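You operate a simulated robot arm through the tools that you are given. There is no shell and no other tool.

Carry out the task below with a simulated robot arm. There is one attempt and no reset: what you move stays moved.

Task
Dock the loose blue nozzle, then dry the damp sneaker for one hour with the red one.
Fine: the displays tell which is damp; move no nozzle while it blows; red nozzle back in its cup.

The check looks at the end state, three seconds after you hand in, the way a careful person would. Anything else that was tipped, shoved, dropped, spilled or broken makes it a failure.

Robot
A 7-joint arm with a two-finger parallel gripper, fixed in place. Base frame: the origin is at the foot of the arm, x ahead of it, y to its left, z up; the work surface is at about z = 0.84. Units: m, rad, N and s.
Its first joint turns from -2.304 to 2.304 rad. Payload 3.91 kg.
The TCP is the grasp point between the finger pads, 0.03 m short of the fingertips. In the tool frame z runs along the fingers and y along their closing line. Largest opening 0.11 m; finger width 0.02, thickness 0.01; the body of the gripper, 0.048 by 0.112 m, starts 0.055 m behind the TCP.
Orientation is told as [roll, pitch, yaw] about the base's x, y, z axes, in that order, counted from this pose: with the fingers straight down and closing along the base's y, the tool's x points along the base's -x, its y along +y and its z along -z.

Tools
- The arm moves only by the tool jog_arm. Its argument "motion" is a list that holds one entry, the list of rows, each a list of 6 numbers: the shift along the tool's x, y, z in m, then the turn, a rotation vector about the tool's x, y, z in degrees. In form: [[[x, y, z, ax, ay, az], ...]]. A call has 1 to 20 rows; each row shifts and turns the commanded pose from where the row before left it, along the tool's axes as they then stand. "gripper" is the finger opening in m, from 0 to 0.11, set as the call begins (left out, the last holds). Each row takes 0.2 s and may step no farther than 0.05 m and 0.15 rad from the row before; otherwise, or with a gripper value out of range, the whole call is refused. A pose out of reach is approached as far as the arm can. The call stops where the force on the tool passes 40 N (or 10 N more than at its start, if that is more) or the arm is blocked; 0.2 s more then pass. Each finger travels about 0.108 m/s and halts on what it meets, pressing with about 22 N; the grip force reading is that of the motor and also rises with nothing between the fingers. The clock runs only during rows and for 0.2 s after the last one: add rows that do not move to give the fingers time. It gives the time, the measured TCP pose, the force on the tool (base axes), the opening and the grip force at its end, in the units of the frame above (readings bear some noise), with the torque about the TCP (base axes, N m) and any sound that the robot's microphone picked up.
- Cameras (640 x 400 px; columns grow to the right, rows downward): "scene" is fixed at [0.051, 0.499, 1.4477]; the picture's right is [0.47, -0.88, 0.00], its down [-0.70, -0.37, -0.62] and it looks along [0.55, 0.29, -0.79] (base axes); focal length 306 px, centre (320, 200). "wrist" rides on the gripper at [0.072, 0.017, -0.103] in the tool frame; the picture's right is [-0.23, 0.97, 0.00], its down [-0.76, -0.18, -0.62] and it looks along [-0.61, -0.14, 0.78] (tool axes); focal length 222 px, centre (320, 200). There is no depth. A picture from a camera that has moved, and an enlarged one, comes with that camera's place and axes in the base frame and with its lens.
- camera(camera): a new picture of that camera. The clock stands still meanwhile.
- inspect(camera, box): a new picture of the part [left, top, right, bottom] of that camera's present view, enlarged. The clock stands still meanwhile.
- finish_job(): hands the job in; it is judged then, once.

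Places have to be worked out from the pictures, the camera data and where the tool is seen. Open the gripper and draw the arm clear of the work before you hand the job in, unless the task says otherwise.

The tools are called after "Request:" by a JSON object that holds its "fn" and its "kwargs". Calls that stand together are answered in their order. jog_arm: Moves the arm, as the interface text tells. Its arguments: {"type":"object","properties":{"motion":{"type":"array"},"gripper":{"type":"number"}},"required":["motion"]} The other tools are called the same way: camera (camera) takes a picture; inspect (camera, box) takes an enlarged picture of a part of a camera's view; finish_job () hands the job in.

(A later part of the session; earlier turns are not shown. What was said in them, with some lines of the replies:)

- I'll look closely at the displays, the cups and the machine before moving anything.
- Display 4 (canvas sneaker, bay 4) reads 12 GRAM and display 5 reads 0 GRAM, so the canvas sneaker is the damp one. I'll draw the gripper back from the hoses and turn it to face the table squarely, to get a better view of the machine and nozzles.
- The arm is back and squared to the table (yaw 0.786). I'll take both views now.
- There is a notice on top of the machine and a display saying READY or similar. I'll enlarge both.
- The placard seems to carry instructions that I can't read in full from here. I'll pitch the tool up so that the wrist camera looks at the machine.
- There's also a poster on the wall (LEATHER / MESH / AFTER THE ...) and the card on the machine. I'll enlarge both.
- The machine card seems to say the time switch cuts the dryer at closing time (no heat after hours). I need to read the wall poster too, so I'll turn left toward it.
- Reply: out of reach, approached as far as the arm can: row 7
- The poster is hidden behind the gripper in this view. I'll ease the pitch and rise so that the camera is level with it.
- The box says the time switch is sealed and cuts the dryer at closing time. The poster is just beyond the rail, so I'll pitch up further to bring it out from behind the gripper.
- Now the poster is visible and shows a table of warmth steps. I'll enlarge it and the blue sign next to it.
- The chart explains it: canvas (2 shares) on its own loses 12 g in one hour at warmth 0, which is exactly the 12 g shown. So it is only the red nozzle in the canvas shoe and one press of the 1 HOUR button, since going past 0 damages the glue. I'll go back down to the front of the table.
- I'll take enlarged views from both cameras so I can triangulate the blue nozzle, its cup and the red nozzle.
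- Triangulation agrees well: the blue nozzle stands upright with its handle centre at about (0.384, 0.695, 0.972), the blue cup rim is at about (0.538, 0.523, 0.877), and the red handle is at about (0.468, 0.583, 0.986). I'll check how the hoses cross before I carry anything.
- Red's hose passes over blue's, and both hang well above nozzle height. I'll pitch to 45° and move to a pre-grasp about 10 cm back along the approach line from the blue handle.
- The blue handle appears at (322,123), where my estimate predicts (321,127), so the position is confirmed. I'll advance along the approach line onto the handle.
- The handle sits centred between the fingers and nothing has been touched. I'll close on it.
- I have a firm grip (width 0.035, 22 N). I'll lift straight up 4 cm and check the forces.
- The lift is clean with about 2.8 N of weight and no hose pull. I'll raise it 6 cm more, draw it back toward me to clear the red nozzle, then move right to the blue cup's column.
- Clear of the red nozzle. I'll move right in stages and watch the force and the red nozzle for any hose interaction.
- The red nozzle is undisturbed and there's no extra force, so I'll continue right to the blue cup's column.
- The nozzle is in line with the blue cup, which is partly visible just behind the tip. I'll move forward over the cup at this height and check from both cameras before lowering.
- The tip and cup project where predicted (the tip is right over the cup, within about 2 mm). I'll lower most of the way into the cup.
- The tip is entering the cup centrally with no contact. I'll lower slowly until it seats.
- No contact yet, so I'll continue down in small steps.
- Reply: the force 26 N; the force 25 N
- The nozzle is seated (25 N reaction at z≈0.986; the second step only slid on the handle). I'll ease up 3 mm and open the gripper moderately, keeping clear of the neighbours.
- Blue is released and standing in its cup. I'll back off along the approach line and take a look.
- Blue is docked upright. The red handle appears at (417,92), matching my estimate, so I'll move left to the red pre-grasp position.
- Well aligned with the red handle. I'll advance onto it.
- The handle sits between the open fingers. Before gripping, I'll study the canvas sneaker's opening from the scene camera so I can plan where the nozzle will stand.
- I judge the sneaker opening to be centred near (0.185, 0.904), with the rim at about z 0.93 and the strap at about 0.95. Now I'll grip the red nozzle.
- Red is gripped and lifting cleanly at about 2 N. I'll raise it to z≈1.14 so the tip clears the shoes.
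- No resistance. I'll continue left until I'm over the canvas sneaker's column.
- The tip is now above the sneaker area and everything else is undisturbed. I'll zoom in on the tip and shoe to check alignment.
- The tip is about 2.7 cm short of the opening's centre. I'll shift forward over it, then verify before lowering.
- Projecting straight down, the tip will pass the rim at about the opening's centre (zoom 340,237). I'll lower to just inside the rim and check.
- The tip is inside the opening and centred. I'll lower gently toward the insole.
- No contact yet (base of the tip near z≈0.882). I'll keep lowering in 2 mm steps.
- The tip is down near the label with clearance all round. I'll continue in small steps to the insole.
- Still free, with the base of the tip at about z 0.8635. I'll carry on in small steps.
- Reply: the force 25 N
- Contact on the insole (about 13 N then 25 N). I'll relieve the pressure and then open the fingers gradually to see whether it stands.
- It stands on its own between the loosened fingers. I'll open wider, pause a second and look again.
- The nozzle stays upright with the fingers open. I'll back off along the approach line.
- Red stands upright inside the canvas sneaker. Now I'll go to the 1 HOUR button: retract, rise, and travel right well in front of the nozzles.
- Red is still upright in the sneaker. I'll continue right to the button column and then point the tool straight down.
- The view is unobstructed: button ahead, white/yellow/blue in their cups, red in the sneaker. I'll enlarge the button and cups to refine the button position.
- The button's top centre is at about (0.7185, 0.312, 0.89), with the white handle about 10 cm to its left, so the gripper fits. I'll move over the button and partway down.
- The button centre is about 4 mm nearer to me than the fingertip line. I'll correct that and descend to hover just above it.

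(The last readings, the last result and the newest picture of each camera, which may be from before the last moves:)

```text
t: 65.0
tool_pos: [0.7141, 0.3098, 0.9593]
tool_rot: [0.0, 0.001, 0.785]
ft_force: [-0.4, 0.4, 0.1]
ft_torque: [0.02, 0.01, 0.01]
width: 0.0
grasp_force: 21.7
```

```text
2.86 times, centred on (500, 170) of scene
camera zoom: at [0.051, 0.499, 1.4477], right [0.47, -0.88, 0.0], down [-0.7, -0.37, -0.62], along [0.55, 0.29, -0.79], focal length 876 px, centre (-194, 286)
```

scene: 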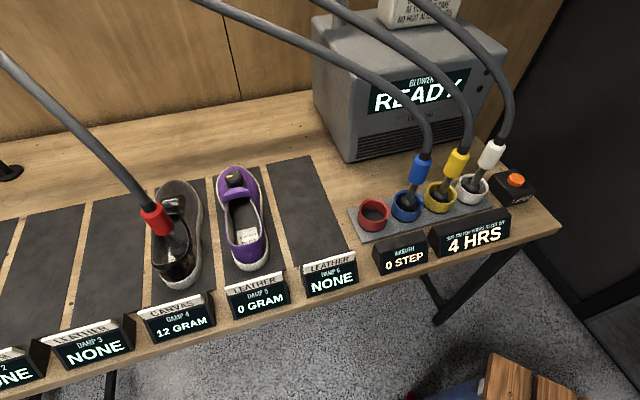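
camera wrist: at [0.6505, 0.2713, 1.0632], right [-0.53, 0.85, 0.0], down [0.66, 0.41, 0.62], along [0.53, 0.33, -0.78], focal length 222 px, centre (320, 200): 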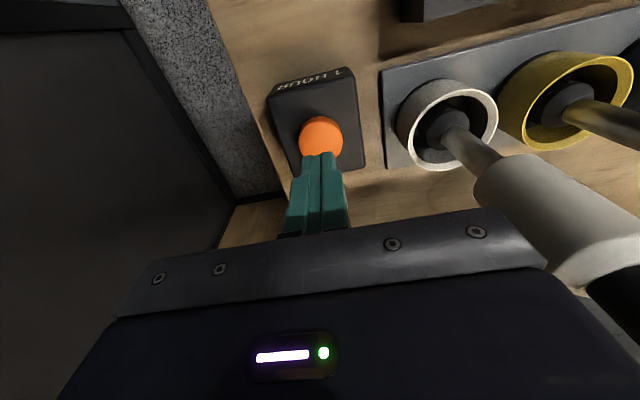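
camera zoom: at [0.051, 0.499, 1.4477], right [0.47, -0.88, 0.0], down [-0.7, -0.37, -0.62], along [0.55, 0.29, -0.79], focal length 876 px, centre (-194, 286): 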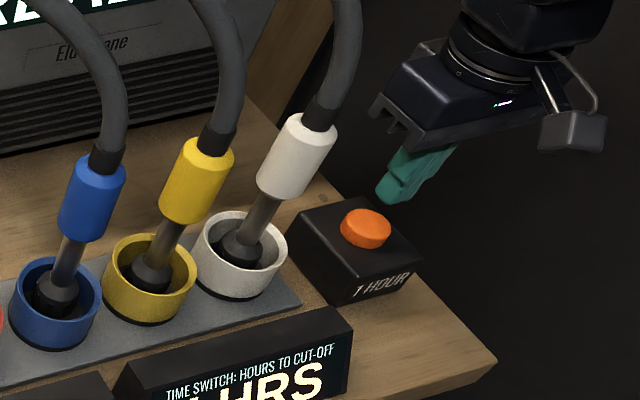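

The fingertips are directly above the button by about 3–4 cm and clear of the white nozzle. I'll go down slowly toward contact.

Request:
{"fn": "jog_arm", "kwargs": {"motion": [[[0, 0, 0.008, 0, 0, 0], [0, 0, 0.008, 0, 0, 0], [0, 0, 0.005, 0, 0, 0], [0, 0, 0.004, 0, 0, 0], [0, 0, 0, 0, 0, 0]]]}}

Request:
{"fn": "inspect", "kwargs": {"camera": "scene", "box": [440, 120, 600, 240]}}

```text
t: 66.2
tool_pos: [0.7139, 0.3094, 0.9357]
tool_rot: [-0.003, 0.001, 0.784]
ft_force: [-0.4, 0.5, 0.8]
ft_torque: [0.03, -0.01, 0.02]
width: 0.0002
grasp_force: 22.2
```

```text
3.33 times, centred on (520, 180) of scene
camera zoom: at [0.051, 0.499, 1.4477], right [0.47, -0.88, 0.0], down [-0.7, -0.37, -0.62], along [0.55, 0.29, -0.79], focal length 1022 px, centre (-347, 267)
```

zoom: 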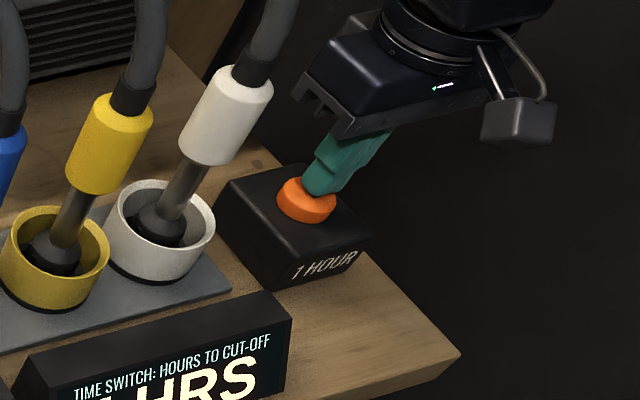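

The fingertips are just above the button centre. I'll press in small steps, checking force and sound after each.

Request:
{"fn": "jog_arm", "kwargs": {"motion": [[[0, 0, 0.002, 0, 0, 0], [0, 0, 0.002, 0, 0, 0], [0, 0, 0, 0, 0, 0]]]}}

```text
t: 67.0
tool_pos: [0.7142, 0.3097, 0.9304]
tool_rot: [0.001, 0.001, 0.786]
ft_force: [-0.4, -0.3, 0.4]
ft_torque: [-0.02, 0.0, -0.02]
width: 0.0001
grasp_force: 22.1
```

Request:
{"fn": "jog_arm", "kwargs": {"motion": [[[0, 0, 0.002, 0, 0, 0], [0, 0, 0.002, 0, 0, 0], [0, 0, 0, 0, 0, 0]]]}}

```text
t: 67.8
tool_pos: [0.7136, 0.3113, 0.9271]
tool_rot: [-0.001, 0.0, 0.786]
ft_force: [0.8, 0.0, 2.3]
ft_torque: [-0.02, 0.01, 0.03]
width: 0.0001
grasp_force: 22.0
heard: click
```

A click was heard, so the press registered. I'll lift straight off the button so it isn't pressed again, then check the displays.

Request:
{"fn": "jog_arm", "kwargs": {"motion": [[[0, 0, -0.02, 0, 0, 0], [0, 0, -0.03, 0, 0, 0], [0, 0, -0.03, 0, 0, 0], [0, 0, 0, 0, 0, 0]]]}}

Request:
{"fn": "camera", "kwargs": {"camera": "scene"}}

```text
t: 68.8
tool_pos: [0.7135, 0.3092, 1.0076]
tool_rot: [0.0, 0.001, 0.785]
ft_force: [0.2, -0.2, 0.7]
ft_torque: [0.05, -0.01, -0.03]
width: 0.0001
grasp_force: 22.5
```

```text
taken
```

scene: 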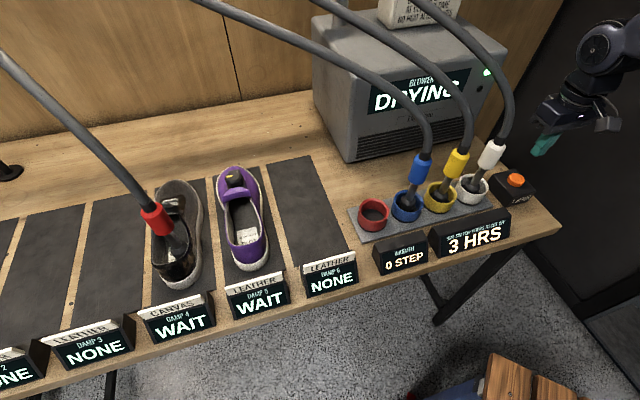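

The blower shows DRYING, the time switch reads 3 HRS, and the damp displays say WAIT. I'll hold the arm well away from everything and wait.

Request:
{"fn": "jog_arm", "kwargs": {"motion": [[[0, 0, -0.04, 0, 0, 0], [0, 0, -0.04, 0, 0, 0], [0, 0, -0.04, 0, 0, 0], [0, 0, -0.04, 0, 0, 0], [0, 0, 0, 0, 0, 0], [0, 0, 0, 0, 0, 0], [0, 0, 0, 0, 0, 0], [0, 0, 0, 0, 0, 0], [0, 0, 0, 0, 0, 0], [0, 0, 0, 0, 0, 0], [0, 0, 0, 0, 0, 0], [0, 0, 0, 0, 0, 0], [0, 0, 0, 0, 0, 0], [0, 0, 0, 0, 0, 0], [0, 0, 0, 0, 0, 0], [0, 0, 0, 0, 0, 0]]]}}

Request:
{"fn": "camera", "kwargs": {"camera": "scene"}}

```text
t: 72.2
tool_pos: [0.7156, 0.3097, 1.1672]
tool_rot: [0.001, -0.002, 0.785]
ft_force: [0.0, 0.5, 0.0]
ft_torque: [-0.02, 0.01, 0.01]
width: 0.0
grasp_force: 22.3
```

```text
taken
```

scene: 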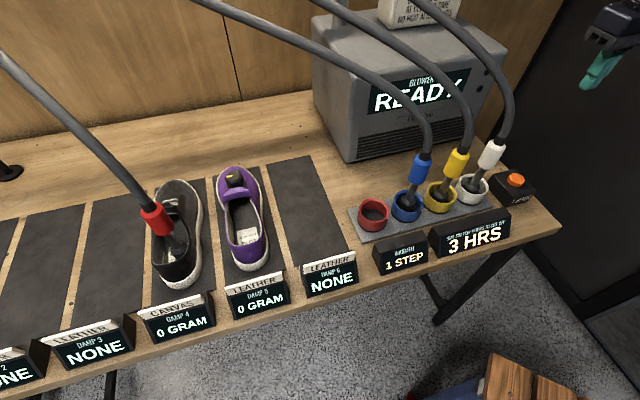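

Drying is finished: READY, display 4 reads 0 GRAM, and display 5 still reads 0 GRAM. Now I'll go back for the red nozzle, first backing away from the table, pitching to 45°, and opening the gripper.

Request:
{"fn": "jog_arm", "kwargs": {"motion": [[[0.0375, 0, -0.0125, 0, 0, 0], [0.0375, 0, -0.0125, 0, 0, 0], [0.0375, 0, -0.0125, 0, 0, 0], [0, 0, 0, 0, -7.5, 0], [0, 0, 0, 0, -7.5, 0], [0, 0, 0, 0, -7.5, 0], [0, 0, 0, 0, -7.5, 0], [0, 0, 0, 0, -7.5, 0], [0, 0, 0, 0, -7.5, 0], [0, 0.04, 0, 0, 0, 0], [0, 0.04, 0, 0, 0, 0], [0, 0.04, 0, 0, 0, 0], [0, 0.04, 0, 0, 0, 0], [0, 0.04, 0, 0, 0, 0], [0, 0.04, 0, 0, 0, 0], [0, 0.04, 0, 0, 0, 0], [0, 0.04, 0, 0, 0, 0], [0, 0, 0, 0, 0, 0]]], "gripper": 0.075}}

Request:
{"fn": "jog_arm", "kwargs": {"motion": [[[0, 0.043, 0, 0, 0, 0], [0, 0.043, 0, 0, 0, 0], [0, 0.043, 0, 0, 0, 0], [0, 0.043, 0, 0, 0, 0], [0, 0.043, 0, 0, 0, 0], [0, 0.043, 0, 0, 0, 0], [0, 0.043, 0, 0, 0, 0], [0, 0.043, 0, 0, 0, 0], [0, 0.043, 0, 0, 0, 0], [0, 0.043, 0, 0, 0, 0], [0, 0.038, 0, 0, 0, 0], [0, 0, 0, 0, 0, 0]]]}}

Request:
{"fn": "camera", "kwargs": {"camera": "wrist"}}

Request:
{"fn": "camera", "kwargs": {"camera": "scene"}}

```text
t: 76.0
tool_pos: [0.4087, 0.4591, 1.2036]
tool_rot: [0.002, -0.786, 0.784]
ft_force: [-0.1, 0.1, -0.2]
ft_torque: [0.0, 0.0, 0.01]
width: 0.0748
grasp_force: 0.1
```

```text
t: 78.6
tool_pos: [0.0785, 0.7885, 1.2036]
tool_rot: [0.0, -0.785, 0.787]
ft_force: [0.4, 0.6, -0.1]
ft_torque: [0.01, -0.02, 0.0]
width: 0.0749
grasp_force: 0.0
```

```text
taken
camera wrist: at [-0.0223, 0.7129, 1.2262], right [-0.57, 0.8, 0.16], down [0.2, -0.06, 0.98], along [0.79, 0.59, -0.12], focal length 222 px, centre (320, 200)
```

wrist: 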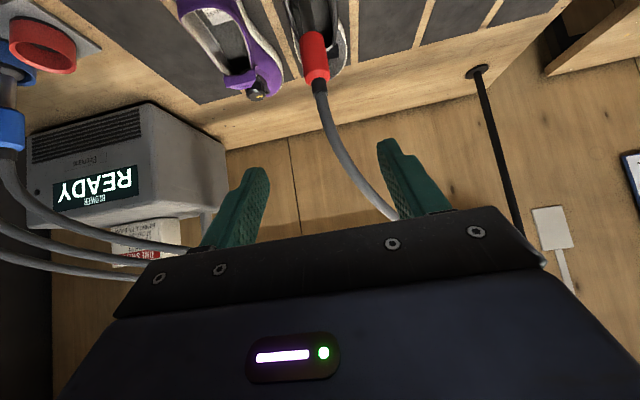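

```text
taken
```

scene: 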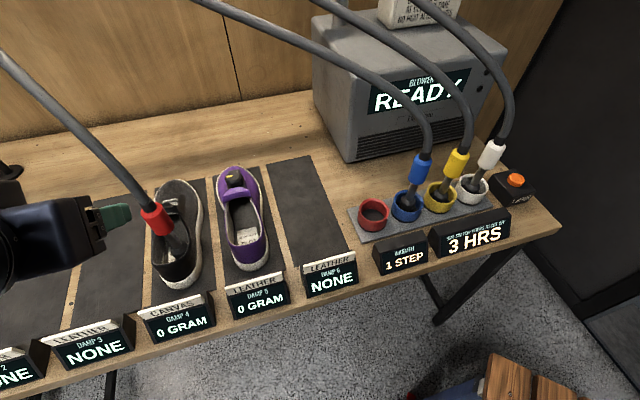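

Everything is as I left it. I'll come down to the pre-grasp point 12 cm back from the red handle.

Request:
{"fn": "jog_arm", "kwargs": {"motion": [[[0.0092, 0.0002, 0.0353, 0, 0, 0], [0.0092, 0.0002, 0.0353, 0, 0, 0], [0.0091, 0.0002, 0.0353, 0, 0, 0], [0.0091, 0.0001, 0.0353, 0, 0, 0], [0, 0, 0, 0, 0, 0]]]}}

Request:
{"fn": "camera", "kwargs": {"camera": "wrist"}}

```text
t: 79.8
tool_pos: [0.1283, 0.8411, 1.077]
tool_rot: [0.001, -0.787, 0.784]
ft_force: [0.0, 0.2, -1.1]
ft_torque: [-0.03, -0.01, 0.02]
width: 0.0749
grasp_force: 0.0
```

```text
taken
camera wrist: at [0.0285, 0.7653, 1.0991], right [-0.57, 0.8, 0.16], down [0.19, -0.06, 0.98], along [0.79, 0.59, -0.12], focal length 222 px, centre (320, 200)
```

wrist: 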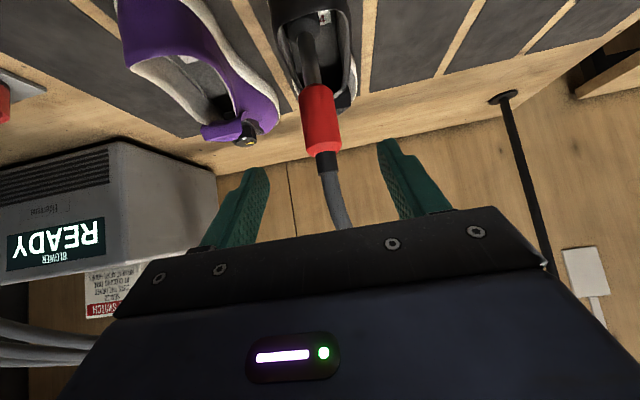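

The red handle is centred in the view. I'll advance onto it and close.

Request:
{"fn": "jog_arm", "kwargs": {"motion": [[[-0.0003, 0, 0.024, 0, 0, 0], [-0.0003, 0, 0.024, 0, 0, 0], [-0.0003, 0, 0.024, 0, 0, 0], [-0.0003, 0, 0.024, 0, 0, 0], [-0.0003, 0, 0.024, 0, 0, 0], [0, 0, 0, 0, 0, 0]]]}}

Request:
{"fn": "camera", "kwargs": {"camera": "wrist"}}

```text
t: 81.2
tool_pos: [0.1889, 0.9017, 0.9939]
tool_rot: [0.0, -0.785, 0.786]
ft_force: [0.7, 0.7, 0.0]
ft_torque: [0.0, 0.04, 0.01]
width: 0.0747
grasp_force: 0.0
```

```text
taken
camera wrist: at [0.0897, 0.8261, 1.0158], right [-0.57, 0.8, 0.16], down [0.19, -0.06, 0.98], along [0.79, 0.59, -0.12], focal length 222 px, centre (320, 200)
```

wrist: 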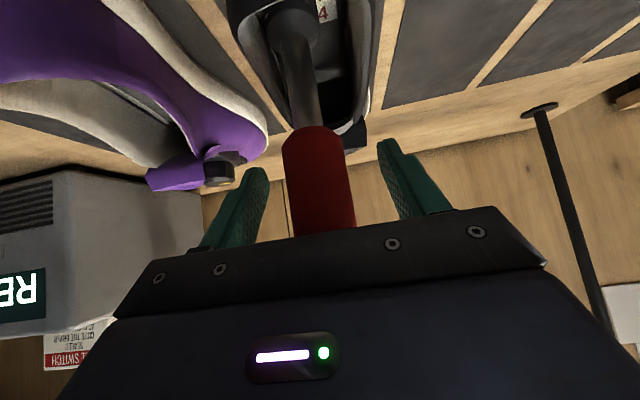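

The fingers are in the same place around the handle as when I released it. I'll close and lift a little.

Request:
{"fn": "jog_arm", "kwargs": {"motion": [[[0, 0, 0, 0, 0, 0], [0, 0, 0, 0, 0, 0], [0, 0, 0, 0, 0, 0], [0, 0, 0, 0, 0, 0]]], "gripper": 0.02}}

Request:
{"fn": "jog_arm", "kwargs": {"motion": [[[-0.0071, 0, -0.0071, 0, 0, 0], [-0.0071, 0, -0.0071, 0, 0, 0], [-0.0071, 0, -0.0071, 0, 0, 0], [0, 0, 0, 0, 0, 0]]]}}

Request:
{"fn": "inspect", "kwargs": {"camera": "scene", "box": [100, 165, 228, 295]}}

Request:
{"fn": "camera", "kwargs": {"camera": "wrist"}}

```text
t: 82.2
tool_pos: [0.1897, 0.9016, 0.9936]
tool_rot: [0.001, -0.785, 0.787]
ft_force: [1.5, -1.0, -0.4]
ft_torque: [-0.12, -0.15, 0.02]
width: 0.0354
grasp_force: 22.2
```

```text
t: 83.2
tool_pos: [0.1894, 0.9003, 1.023]
tool_rot: [0.0, -0.785, 0.784]
ft_force: [0.4, -0.1, -1.7]
ft_torque: [-0.07, -0.01, 0.01]
width: 0.0354
grasp_force: 21.9
```

```text
3.08 times, centred on (164, 230) of scene
camera zoom: at [0.051, 0.499, 1.4477], right [0.47, -0.88, 0.0], down [-0.7, -0.37, -0.62], along [0.55, 0.29, -0.79], focal length 943 px, centre (800, 108)
```

zoom: 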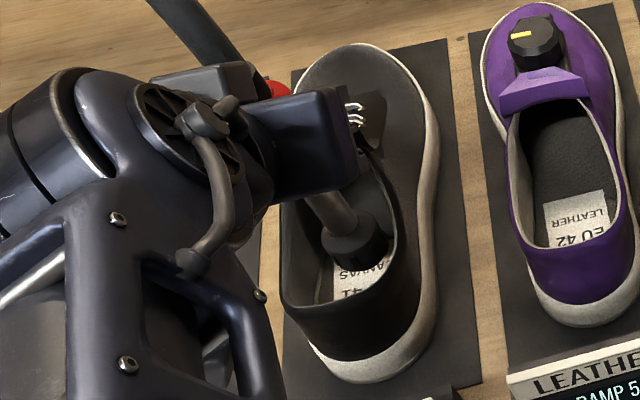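

```text
taken
camera wrist: at [0.0898, 0.8258, 1.0462], right [-0.57, 0.8, 0.16], down [0.19, -0.06, 0.98], along [0.79, 0.59, -0.12], focal length 222 px, centre (320, 200)
```

wrist: 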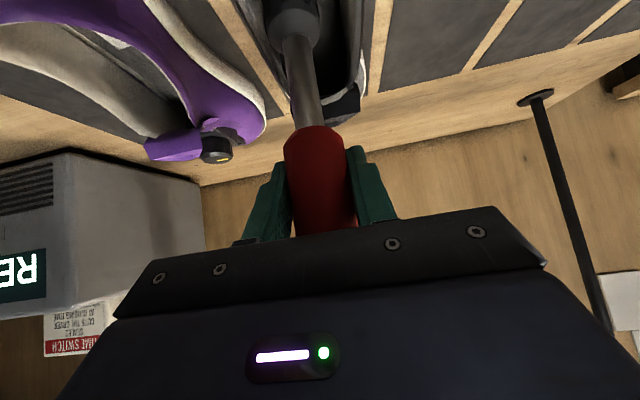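

The sneaker shows dry and the nozzle lifts freely. I'll raise it straight up clear of the shoe, then carry it right over the empty bay 6.

Request:
{"fn": "jog_arm", "kwargs": {"motion": [[[-0.0166, 0, -0.0166, 0, 0, 0], [-0.0166, 0, -0.0166, 0, 0, 0], [-0.0166, 0, -0.0166, 0, 0, 0], [-0.0166, 0, -0.0166, 0, 0, 0], [-0.0166, 0, -0.0166, 0, 0, 0], [0.003, -0.038, -0.003, 0, 0, 0], [0.003, -0.038, -0.003, 0, 0, 0], [0.003, -0.038, -0.003, 0, 0, 0], [0.003, -0.038, -0.003, 0, 0, 0], [0.003, -0.038, -0.003, 0, 0, 0], [0.003, -0.038, -0.003, 0, 0, 0], [0, 0, 0, 0, 0, 0]]]}}

Request:
{"fn": "camera", "kwargs": {"camera": "wrist"}}

Request:
{"fn": "camera", "kwargs": {"camera": "scene"}}

```text
t: 85.8
tool_pos: [0.3348, 0.7206, 1.1408]
tool_rot: [0.001, -0.786, 0.784]
ft_force: [0.4, 0.3, -1.4]
ft_torque: [0.03, -0.01, 0.01]
width: 0.0353
grasp_force: 21.9
```

```text
taken
camera wrist: at [0.2338, 0.6452, 1.1635], right [-0.57, 0.8, 0.16], down [0.19, -0.06, 0.98], along [0.79, 0.59, -0.12], focal length 222 px, centre (320, 200)
```

wrist: 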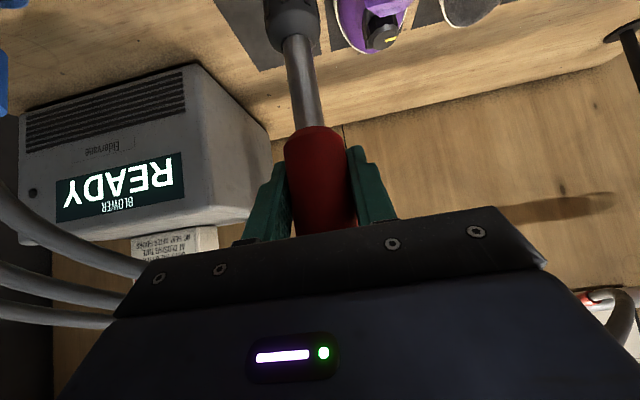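

```text
taken
```

scene: 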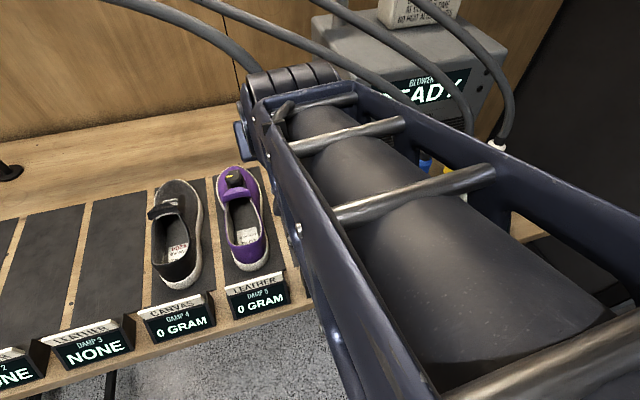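

Over the empty bay now. I'll lower 8 cm here, then slide right to above the red cup.

Request:
{"fn": "jog_arm", "kwargs": {"motion": [[[0.0141, 0, 0.0141, 0, 0, 0], [0.0141, 0, 0.0141, 0, 0, 0], [0.0141, 0, 0.0141, 0, 0, 0], [0.0141, 0, 0.0141, 0, 0, 0], [0, -0.0385, 0, 0, 0, 0], [0, -0.0385, 0, 0, 0, 0], [0, -0.0385, 0, 0, 0, 0], [0, -0.0385, 0, 0, 0, 0], [0, -0.0385, 0, 0, 0, 0], [0, 0, 0, 0, 0, 0]]]}}

Request:
{"fn": "camera", "kwargs": {"camera": "wrist"}}

Request:
{"fn": "inspect", "kwargs": {"camera": "scene", "box": [320, 130, 500, 260]}}

```text
t: 88.0
tool_pos: [0.4692, 0.5858, 1.0634]
tool_rot: [-0.001, -0.785, 0.784]
ft_force: [-1.1, -0.2, -1.8]
ft_torque: [0.0, 0.01, 0.01]
width: 0.0352
grasp_force: 21.6
```

```text
taken
camera wrist: at [0.3693, 0.5101, 1.0842], right [-0.58, 0.8, 0.16], down [0.19, -0.06, 0.98], along [0.79, 0.59, -0.12], focal length 222 px, centre (320, 200)
```

wrist: 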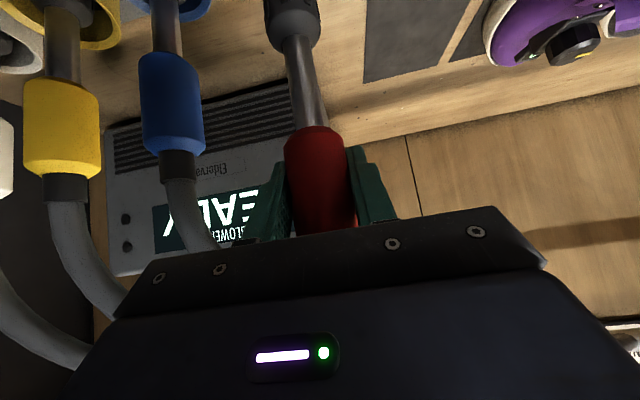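

```text
3.08 times, centred on (410, 195) of scene
camera zoom: at [0.051, 0.499, 1.4477], right [0.47, -0.88, 0.0], down [-0.7, -0.37, -0.62], along [0.55, 0.29, -0.79], focal length 943 px, centre (43, 215)
```

zoom: 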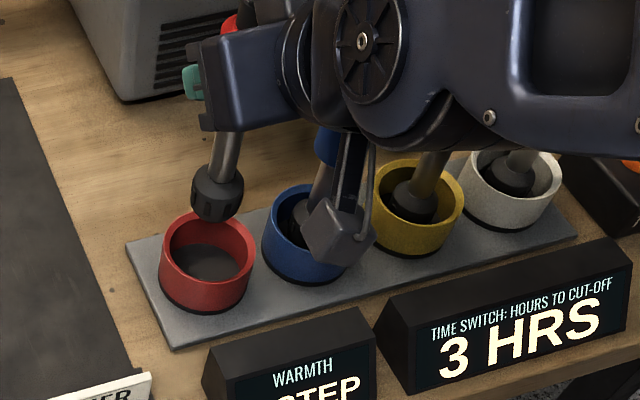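

The tip's vertical projection lands on the rim centre at zoom (207,247). I'll lower into the red cup.

Request:
{"fn": "jog_arm", "kwargs": {"motion": [[[0.0099, 0, 0.0099, 0, 0, 0], [0.0099, 0, 0.0099, 0, 0, 0], [0.0099, 0, 0.0099, 0, 0, 0], [0.0071, 0, 0.0071, 0, 0, 0], [0, 0, 0, 0, 0, 0]]]}}

Request:
{"fn": "inspect", "kwargs": {"camera": "scene", "box": [320, 130, 500, 260]}}

```text
t: 89.2
tool_pos: [0.4702, 0.5864, 1.0104]
tool_rot: [0.0, -0.785, 0.785]
ft_force: [0.2, 0.5, -2.2]
ft_torque: [-0.02, -0.02, -0.03]
width: 0.0351
grasp_force: 21.8
```

```text
3.08 times, centred on (410, 195) of scene
camera zoom: at [0.051, 0.499, 1.4477], right [0.47, -0.88, 0.0], down [-0.7, -0.37, -0.62], along [0.55, 0.29, -0.79], focal length 943 px, centre (43, 215)
```

zoom: 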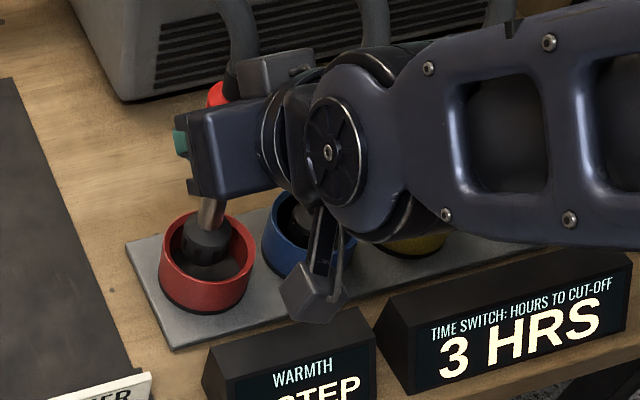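

The tip is inside the cup and centred. I'll lower the rest gently until it seats.

Request:
{"fn": "jog_arm", "kwargs": {"motion": [[[0.0053, 0, 0.0053, 0, 0, 0], [0.0053, 0, 0.0053, 0, 0, 0], [0.0014, 0, 0.0014, 0, 0, 0], [0.0014, 0, 0.0014, 0, 0, 0], [0, 0, 0, 0, 0, 0]]]}}

Request:
{"fn": "jog_arm", "kwargs": {"motion": [[[0.0011, 0, 0.0011, 0, 0, 0], [0.0011, 0, 0.0011, 0, 0, 0], [0, 0, 0, 0, 0, 0]]]}}

```text
t: 90.4
tool_pos: [0.4692, 0.5857, 0.9913]
tool_rot: [-0.001, -0.784, 0.784]
ft_force: [-1.2, -0.1, -2.3]
ft_torque: [0.0, 0.01, -0.04]
width: 0.0351
grasp_force: 22.3
```

```text
t: 91.2
tool_pos: [0.4694, 0.5859, 0.9885]
tool_rot: [-0.001, -0.785, 0.785]
ft_force: [-0.2, 0.2, -1.2]
ft_torque: [0.0, -0.01, 0.0]
width: 0.0357
grasp_force: 21.5
```

Request:
{"fn": "jog_arm", "kwargs": {"motion": [[[0.0011, 0, 0.0011, 0, 0, 0], [0, 0, 0, 0, 0, 0]]]}}

Request:
{"fn": "jog_arm", "kwargs": {"motion": [[[0.0011, 0, 0.0011, 0, 0, 0], [0, 0, 0, 0, 0, 0]]]}}

```text
t: 91.8
tool_pos: [0.4688, 0.586, 0.9871]
tool_rot: [0.001, -0.786, 0.785]
ft_force: [0.3, -0.3, -1.7]
ft_torque: [-0.03, 0.0, -0.01]
width: 0.0355
grasp_force: 22.0
```

```text
t: 92.4
tool_pos: [0.4697, 0.5866, 0.9858]
tool_rot: [-0.001, -0.785, 0.786]
ft_force: [-0.1, 0.3, -2.1]
ft_torque: [-0.01, -0.01, 0.04]
width: 0.0351
grasp_force: 22.1
```

Not seated yet, so I'll continue in 1.5 mm steps.

Request:
{"fn": "jog_arm", "kwargs": {"motion": [[[0.0011, 0, 0.0011, 0, 0, 0], [0, 0, 0, 0, 0, 0]]]}}

Request:
{"fn": "jog_arm", "kwargs": {"motion": [[[0.0007, 0, 0.0007, 0, 0, 0], [0, 0, 0, 0, 0, 0]]]}}

```text
t: 93.0
tool_pos: [0.4695, 0.5856, 0.9854]
tool_rot: [0.0, -0.787, 0.784]
ft_force: [-1.4, -4.3, 15.2]
ft_torque: [-0.2, 0.17, 0.01]
width: 0.0352
grasp_force: 22.1
```

```text
t: 93.6
tool_pos: [0.4692, 0.5861, 0.9833]
tool_rot: [0.001, -0.787, 0.784]
ft_force: [2.3, -0.2, 24.2]
ft_torque: [0.11, -0.17, -0.02]
width: 0.0355
grasp_force: 22.2
```

Seated on the cup floor (15 then 24 N). I'll relieve and release, opening just enough to clear the handle.

Request:
{"fn": "jog_arm", "kwargs": {"motion": [[[-0.0011, 0, -0.0011, 0, 0, 0], [0, 0, 0, 0, 0, 0]]]}}

Request:
{"fn": "jog_arm", "kwargs": {"motion": [[[0, 0, 0, 0, 0, 0], [0, 0, 0, 0, 0, 0], [0, 0, 0, 0, 0, 0], [0, 0, 0, 0, 0, 0]]], "gripper": 0.068}}

Request:
{"fn": "camera", "kwargs": {"camera": "wrist"}}

```text
t: 94.2
tool_pos: [0.4697, 0.585, 0.9851]
tool_rot: [-0.004, -0.784, 0.786]
ft_force: [2.5, 2.8, 8.7]
ft_torque: [0.34, -0.33, 0.0]
width: 0.0354
grasp_force: 22.1
```

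```text
t: 95.2
tool_pos: [0.4705, 0.5859, 0.9848]
tool_rot: [0.0, -0.787, 0.784]
ft_force: [-0.4, -0.6, -0.1]
ft_torque: [-0.02, 0.02, 0.02]
width: 0.0681
grasp_force: 0.0
```

```text
taken
camera wrist: at [0.3693, 0.5103, 1.006], right [-0.57, 0.8, 0.16], down [0.19, -0.06, 0.98], along [0.79, 0.59, -0.12], focal length 222 px, centre (320, 200)
```

wrist: 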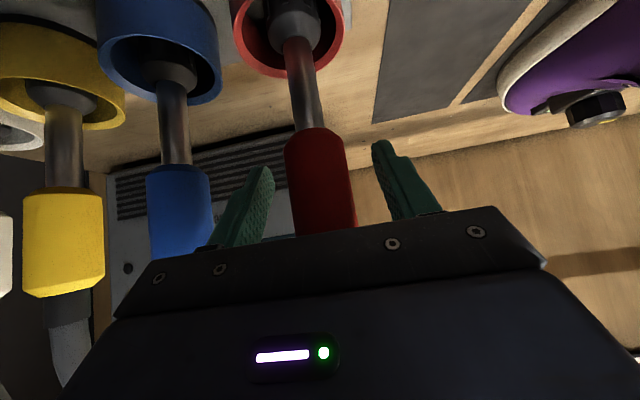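

The red nozzle is free and upright in its cup. I'll back off along the approach line and then draw the arm clear.

Request:
{"fn": "jog_arm", "kwargs": {"motion": [[[0, 0, -0.015, 0, 0, 0], [0, 0, -0.025, 0, 0, 0], [0, 0, -0.03, 0, 0, 0], [0, 0, -0.035, 0, 0, 0], [0, 0, -0.04, 0, 0, 0], [0, 0, -0.04, 0, 0, 0], [-0.02, 0, -0.02, 0, 0, 0], [-0.02, 0, -0.02, 0, 0, 0], [0, -0.04, 0, 0, 0, 0], [0, -0.04, 0, 0, 0, 0], [0, -0.04, 0, 0, 0, 0], [0, -0.04, 0, 0, 0, 0], [0, -0.04, 0, 0, 0, 0], [0, -0.04, 0, 0, 0, 0], [0, 0, 0, 0, 0, 0]]]}}

Request:
{"fn": "camera", "kwargs": {"camera": "scene"}}

Request:
{"fn": "camera", "kwargs": {"camera": "wrist"}}

```text
t: 98.4
tool_pos: [0.5451, 0.3247, 1.1716]
tool_rot: [-0.003, -0.785, 0.785]
ft_force: [0.3, 0.7, 0.1]
ft_torque: [-0.01, -0.05, -0.06]
width: 0.0679
grasp_force: 0.1
```

```text
taken
```

scene: 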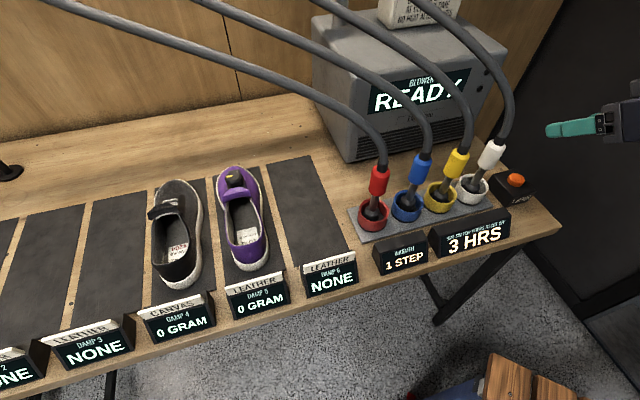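

```text
taken
camera wrist: at [0.4459, 0.2491, 1.1934], right [-0.58, 0.8, 0.16], down [0.19, -0.06, 0.98], along [0.79, 0.6, -0.12], focal length 222 px, centre (320, 200)
```

wrist: 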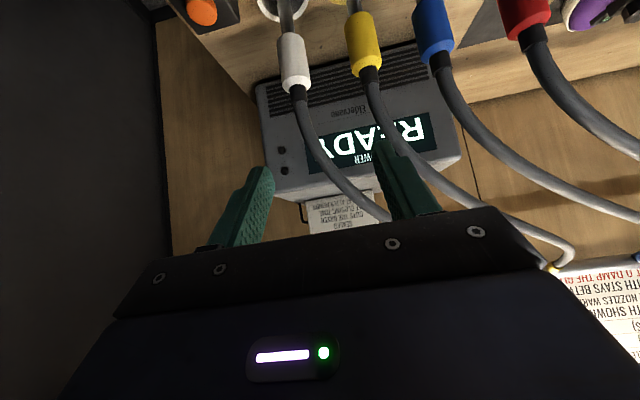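

All four nozzles are in their cups, both shoes read 0 GRAM and the blower shows READY. I'll enlarge the cups and shoes for a final check and open the gripper while drawing a little farther back.

Request:
{"fn": "jog_arm", "kwargs": {"motion": [[[0, 0, -0.03, 0, 0, 0], [-0.02, 0, -0.02, 0, 0, 0], [0, 0, 0, 0, 0, 0], [0, 0, 0, 0, 0, 0]]], "gripper": 0.11}}

Request:
{"fn": "inspect", "kwargs": {"camera": "scene", "box": [340, 130, 550, 260]}}

Request:
{"fn": "inspect", "kwargs": {"camera": "scene", "box": [100, 150, 360, 350]}}

```text
t: 99.4
tool_pos: [0.5313, 0.309, 1.2221]
tool_rot: [0.001, -0.783, 0.784]
ft_force: [-0.3, 1.4, -0.9]
ft_torque: [0.02, -0.02, -0.01]
width: 0.1099
grasp_force: 0.0
```

```text
3.05 times, centred on (445, 195) of scene
camera zoom: at [0.051, 0.499, 1.4477], right [0.47, -0.88, 0.0], down [-0.7, -0.37, -0.62], along [0.55, 0.29, -0.79], focal length 934 px, centre (-61, 215)
```

zoom: 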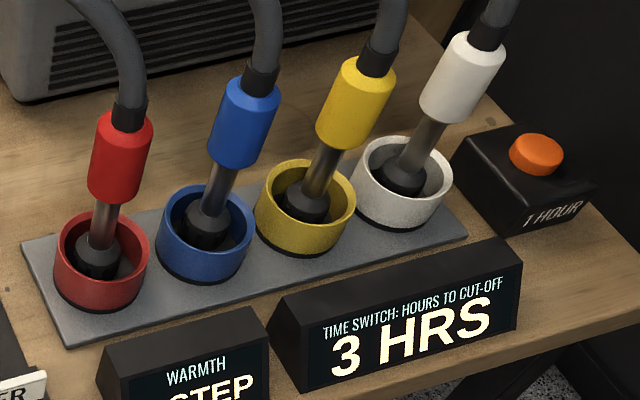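

```text
2.00 times, centred on (230, 250) of scene
camera zoom: at [0.051, 0.499, 1.4477], right [0.47, -0.88, 0.0], down [-0.7, -0.37, -0.62], along [0.55, 0.29, -0.79], focal length 613 px, centre (500, 100)
```

zoom: 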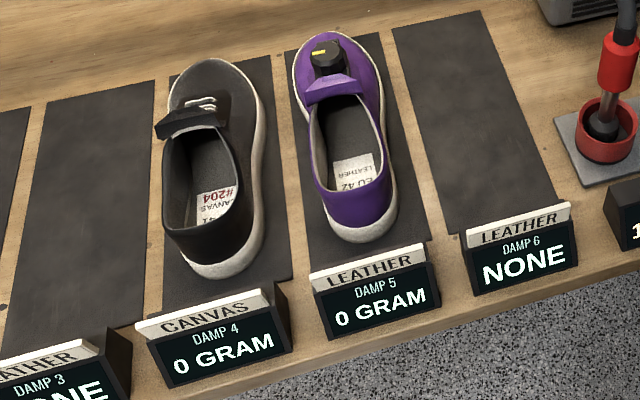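

The final check is good: red and blue stand in their own cups, the canvas sneaker reads 0 GRAM after exactly one hour, the blower is idle, the shoes and displays are unmoved, and the open gripper is clear. I'm handing the job in.

Request:
{"fn": "finish_job", "kwargs": {}}

```text
The job is handed in.
```

The job is done and handed in. The blue nozzle is docked, and the canvas sneaker in bay 4 is dry after one hour with the red nozzle, which is back in its cup.

- **Which sneaker:** Display 4 read 12 GRAM and display 5 read 0 GRAM, so the canvas one was damp. The wall chart gave 12 g per hour for a canvas shoe on its own at warmth 0, so one hour was exactly enough.
- **Drying:** I stood the red nozzle in the canvas sneaker and pressed the 1 HOUR button once. No nozzle was moved until the blower showed READY again.
- **End state:** Displays 4 and 5 both read 0 GRAM, and all four nozzles stand in their cups. The time switch shows 3 HRS and warmth went up to 1 STEP after the run.

The shoes, displays and other nozzles look unmoved in the last pictures. The gripper is open and the arm is clear of the work.
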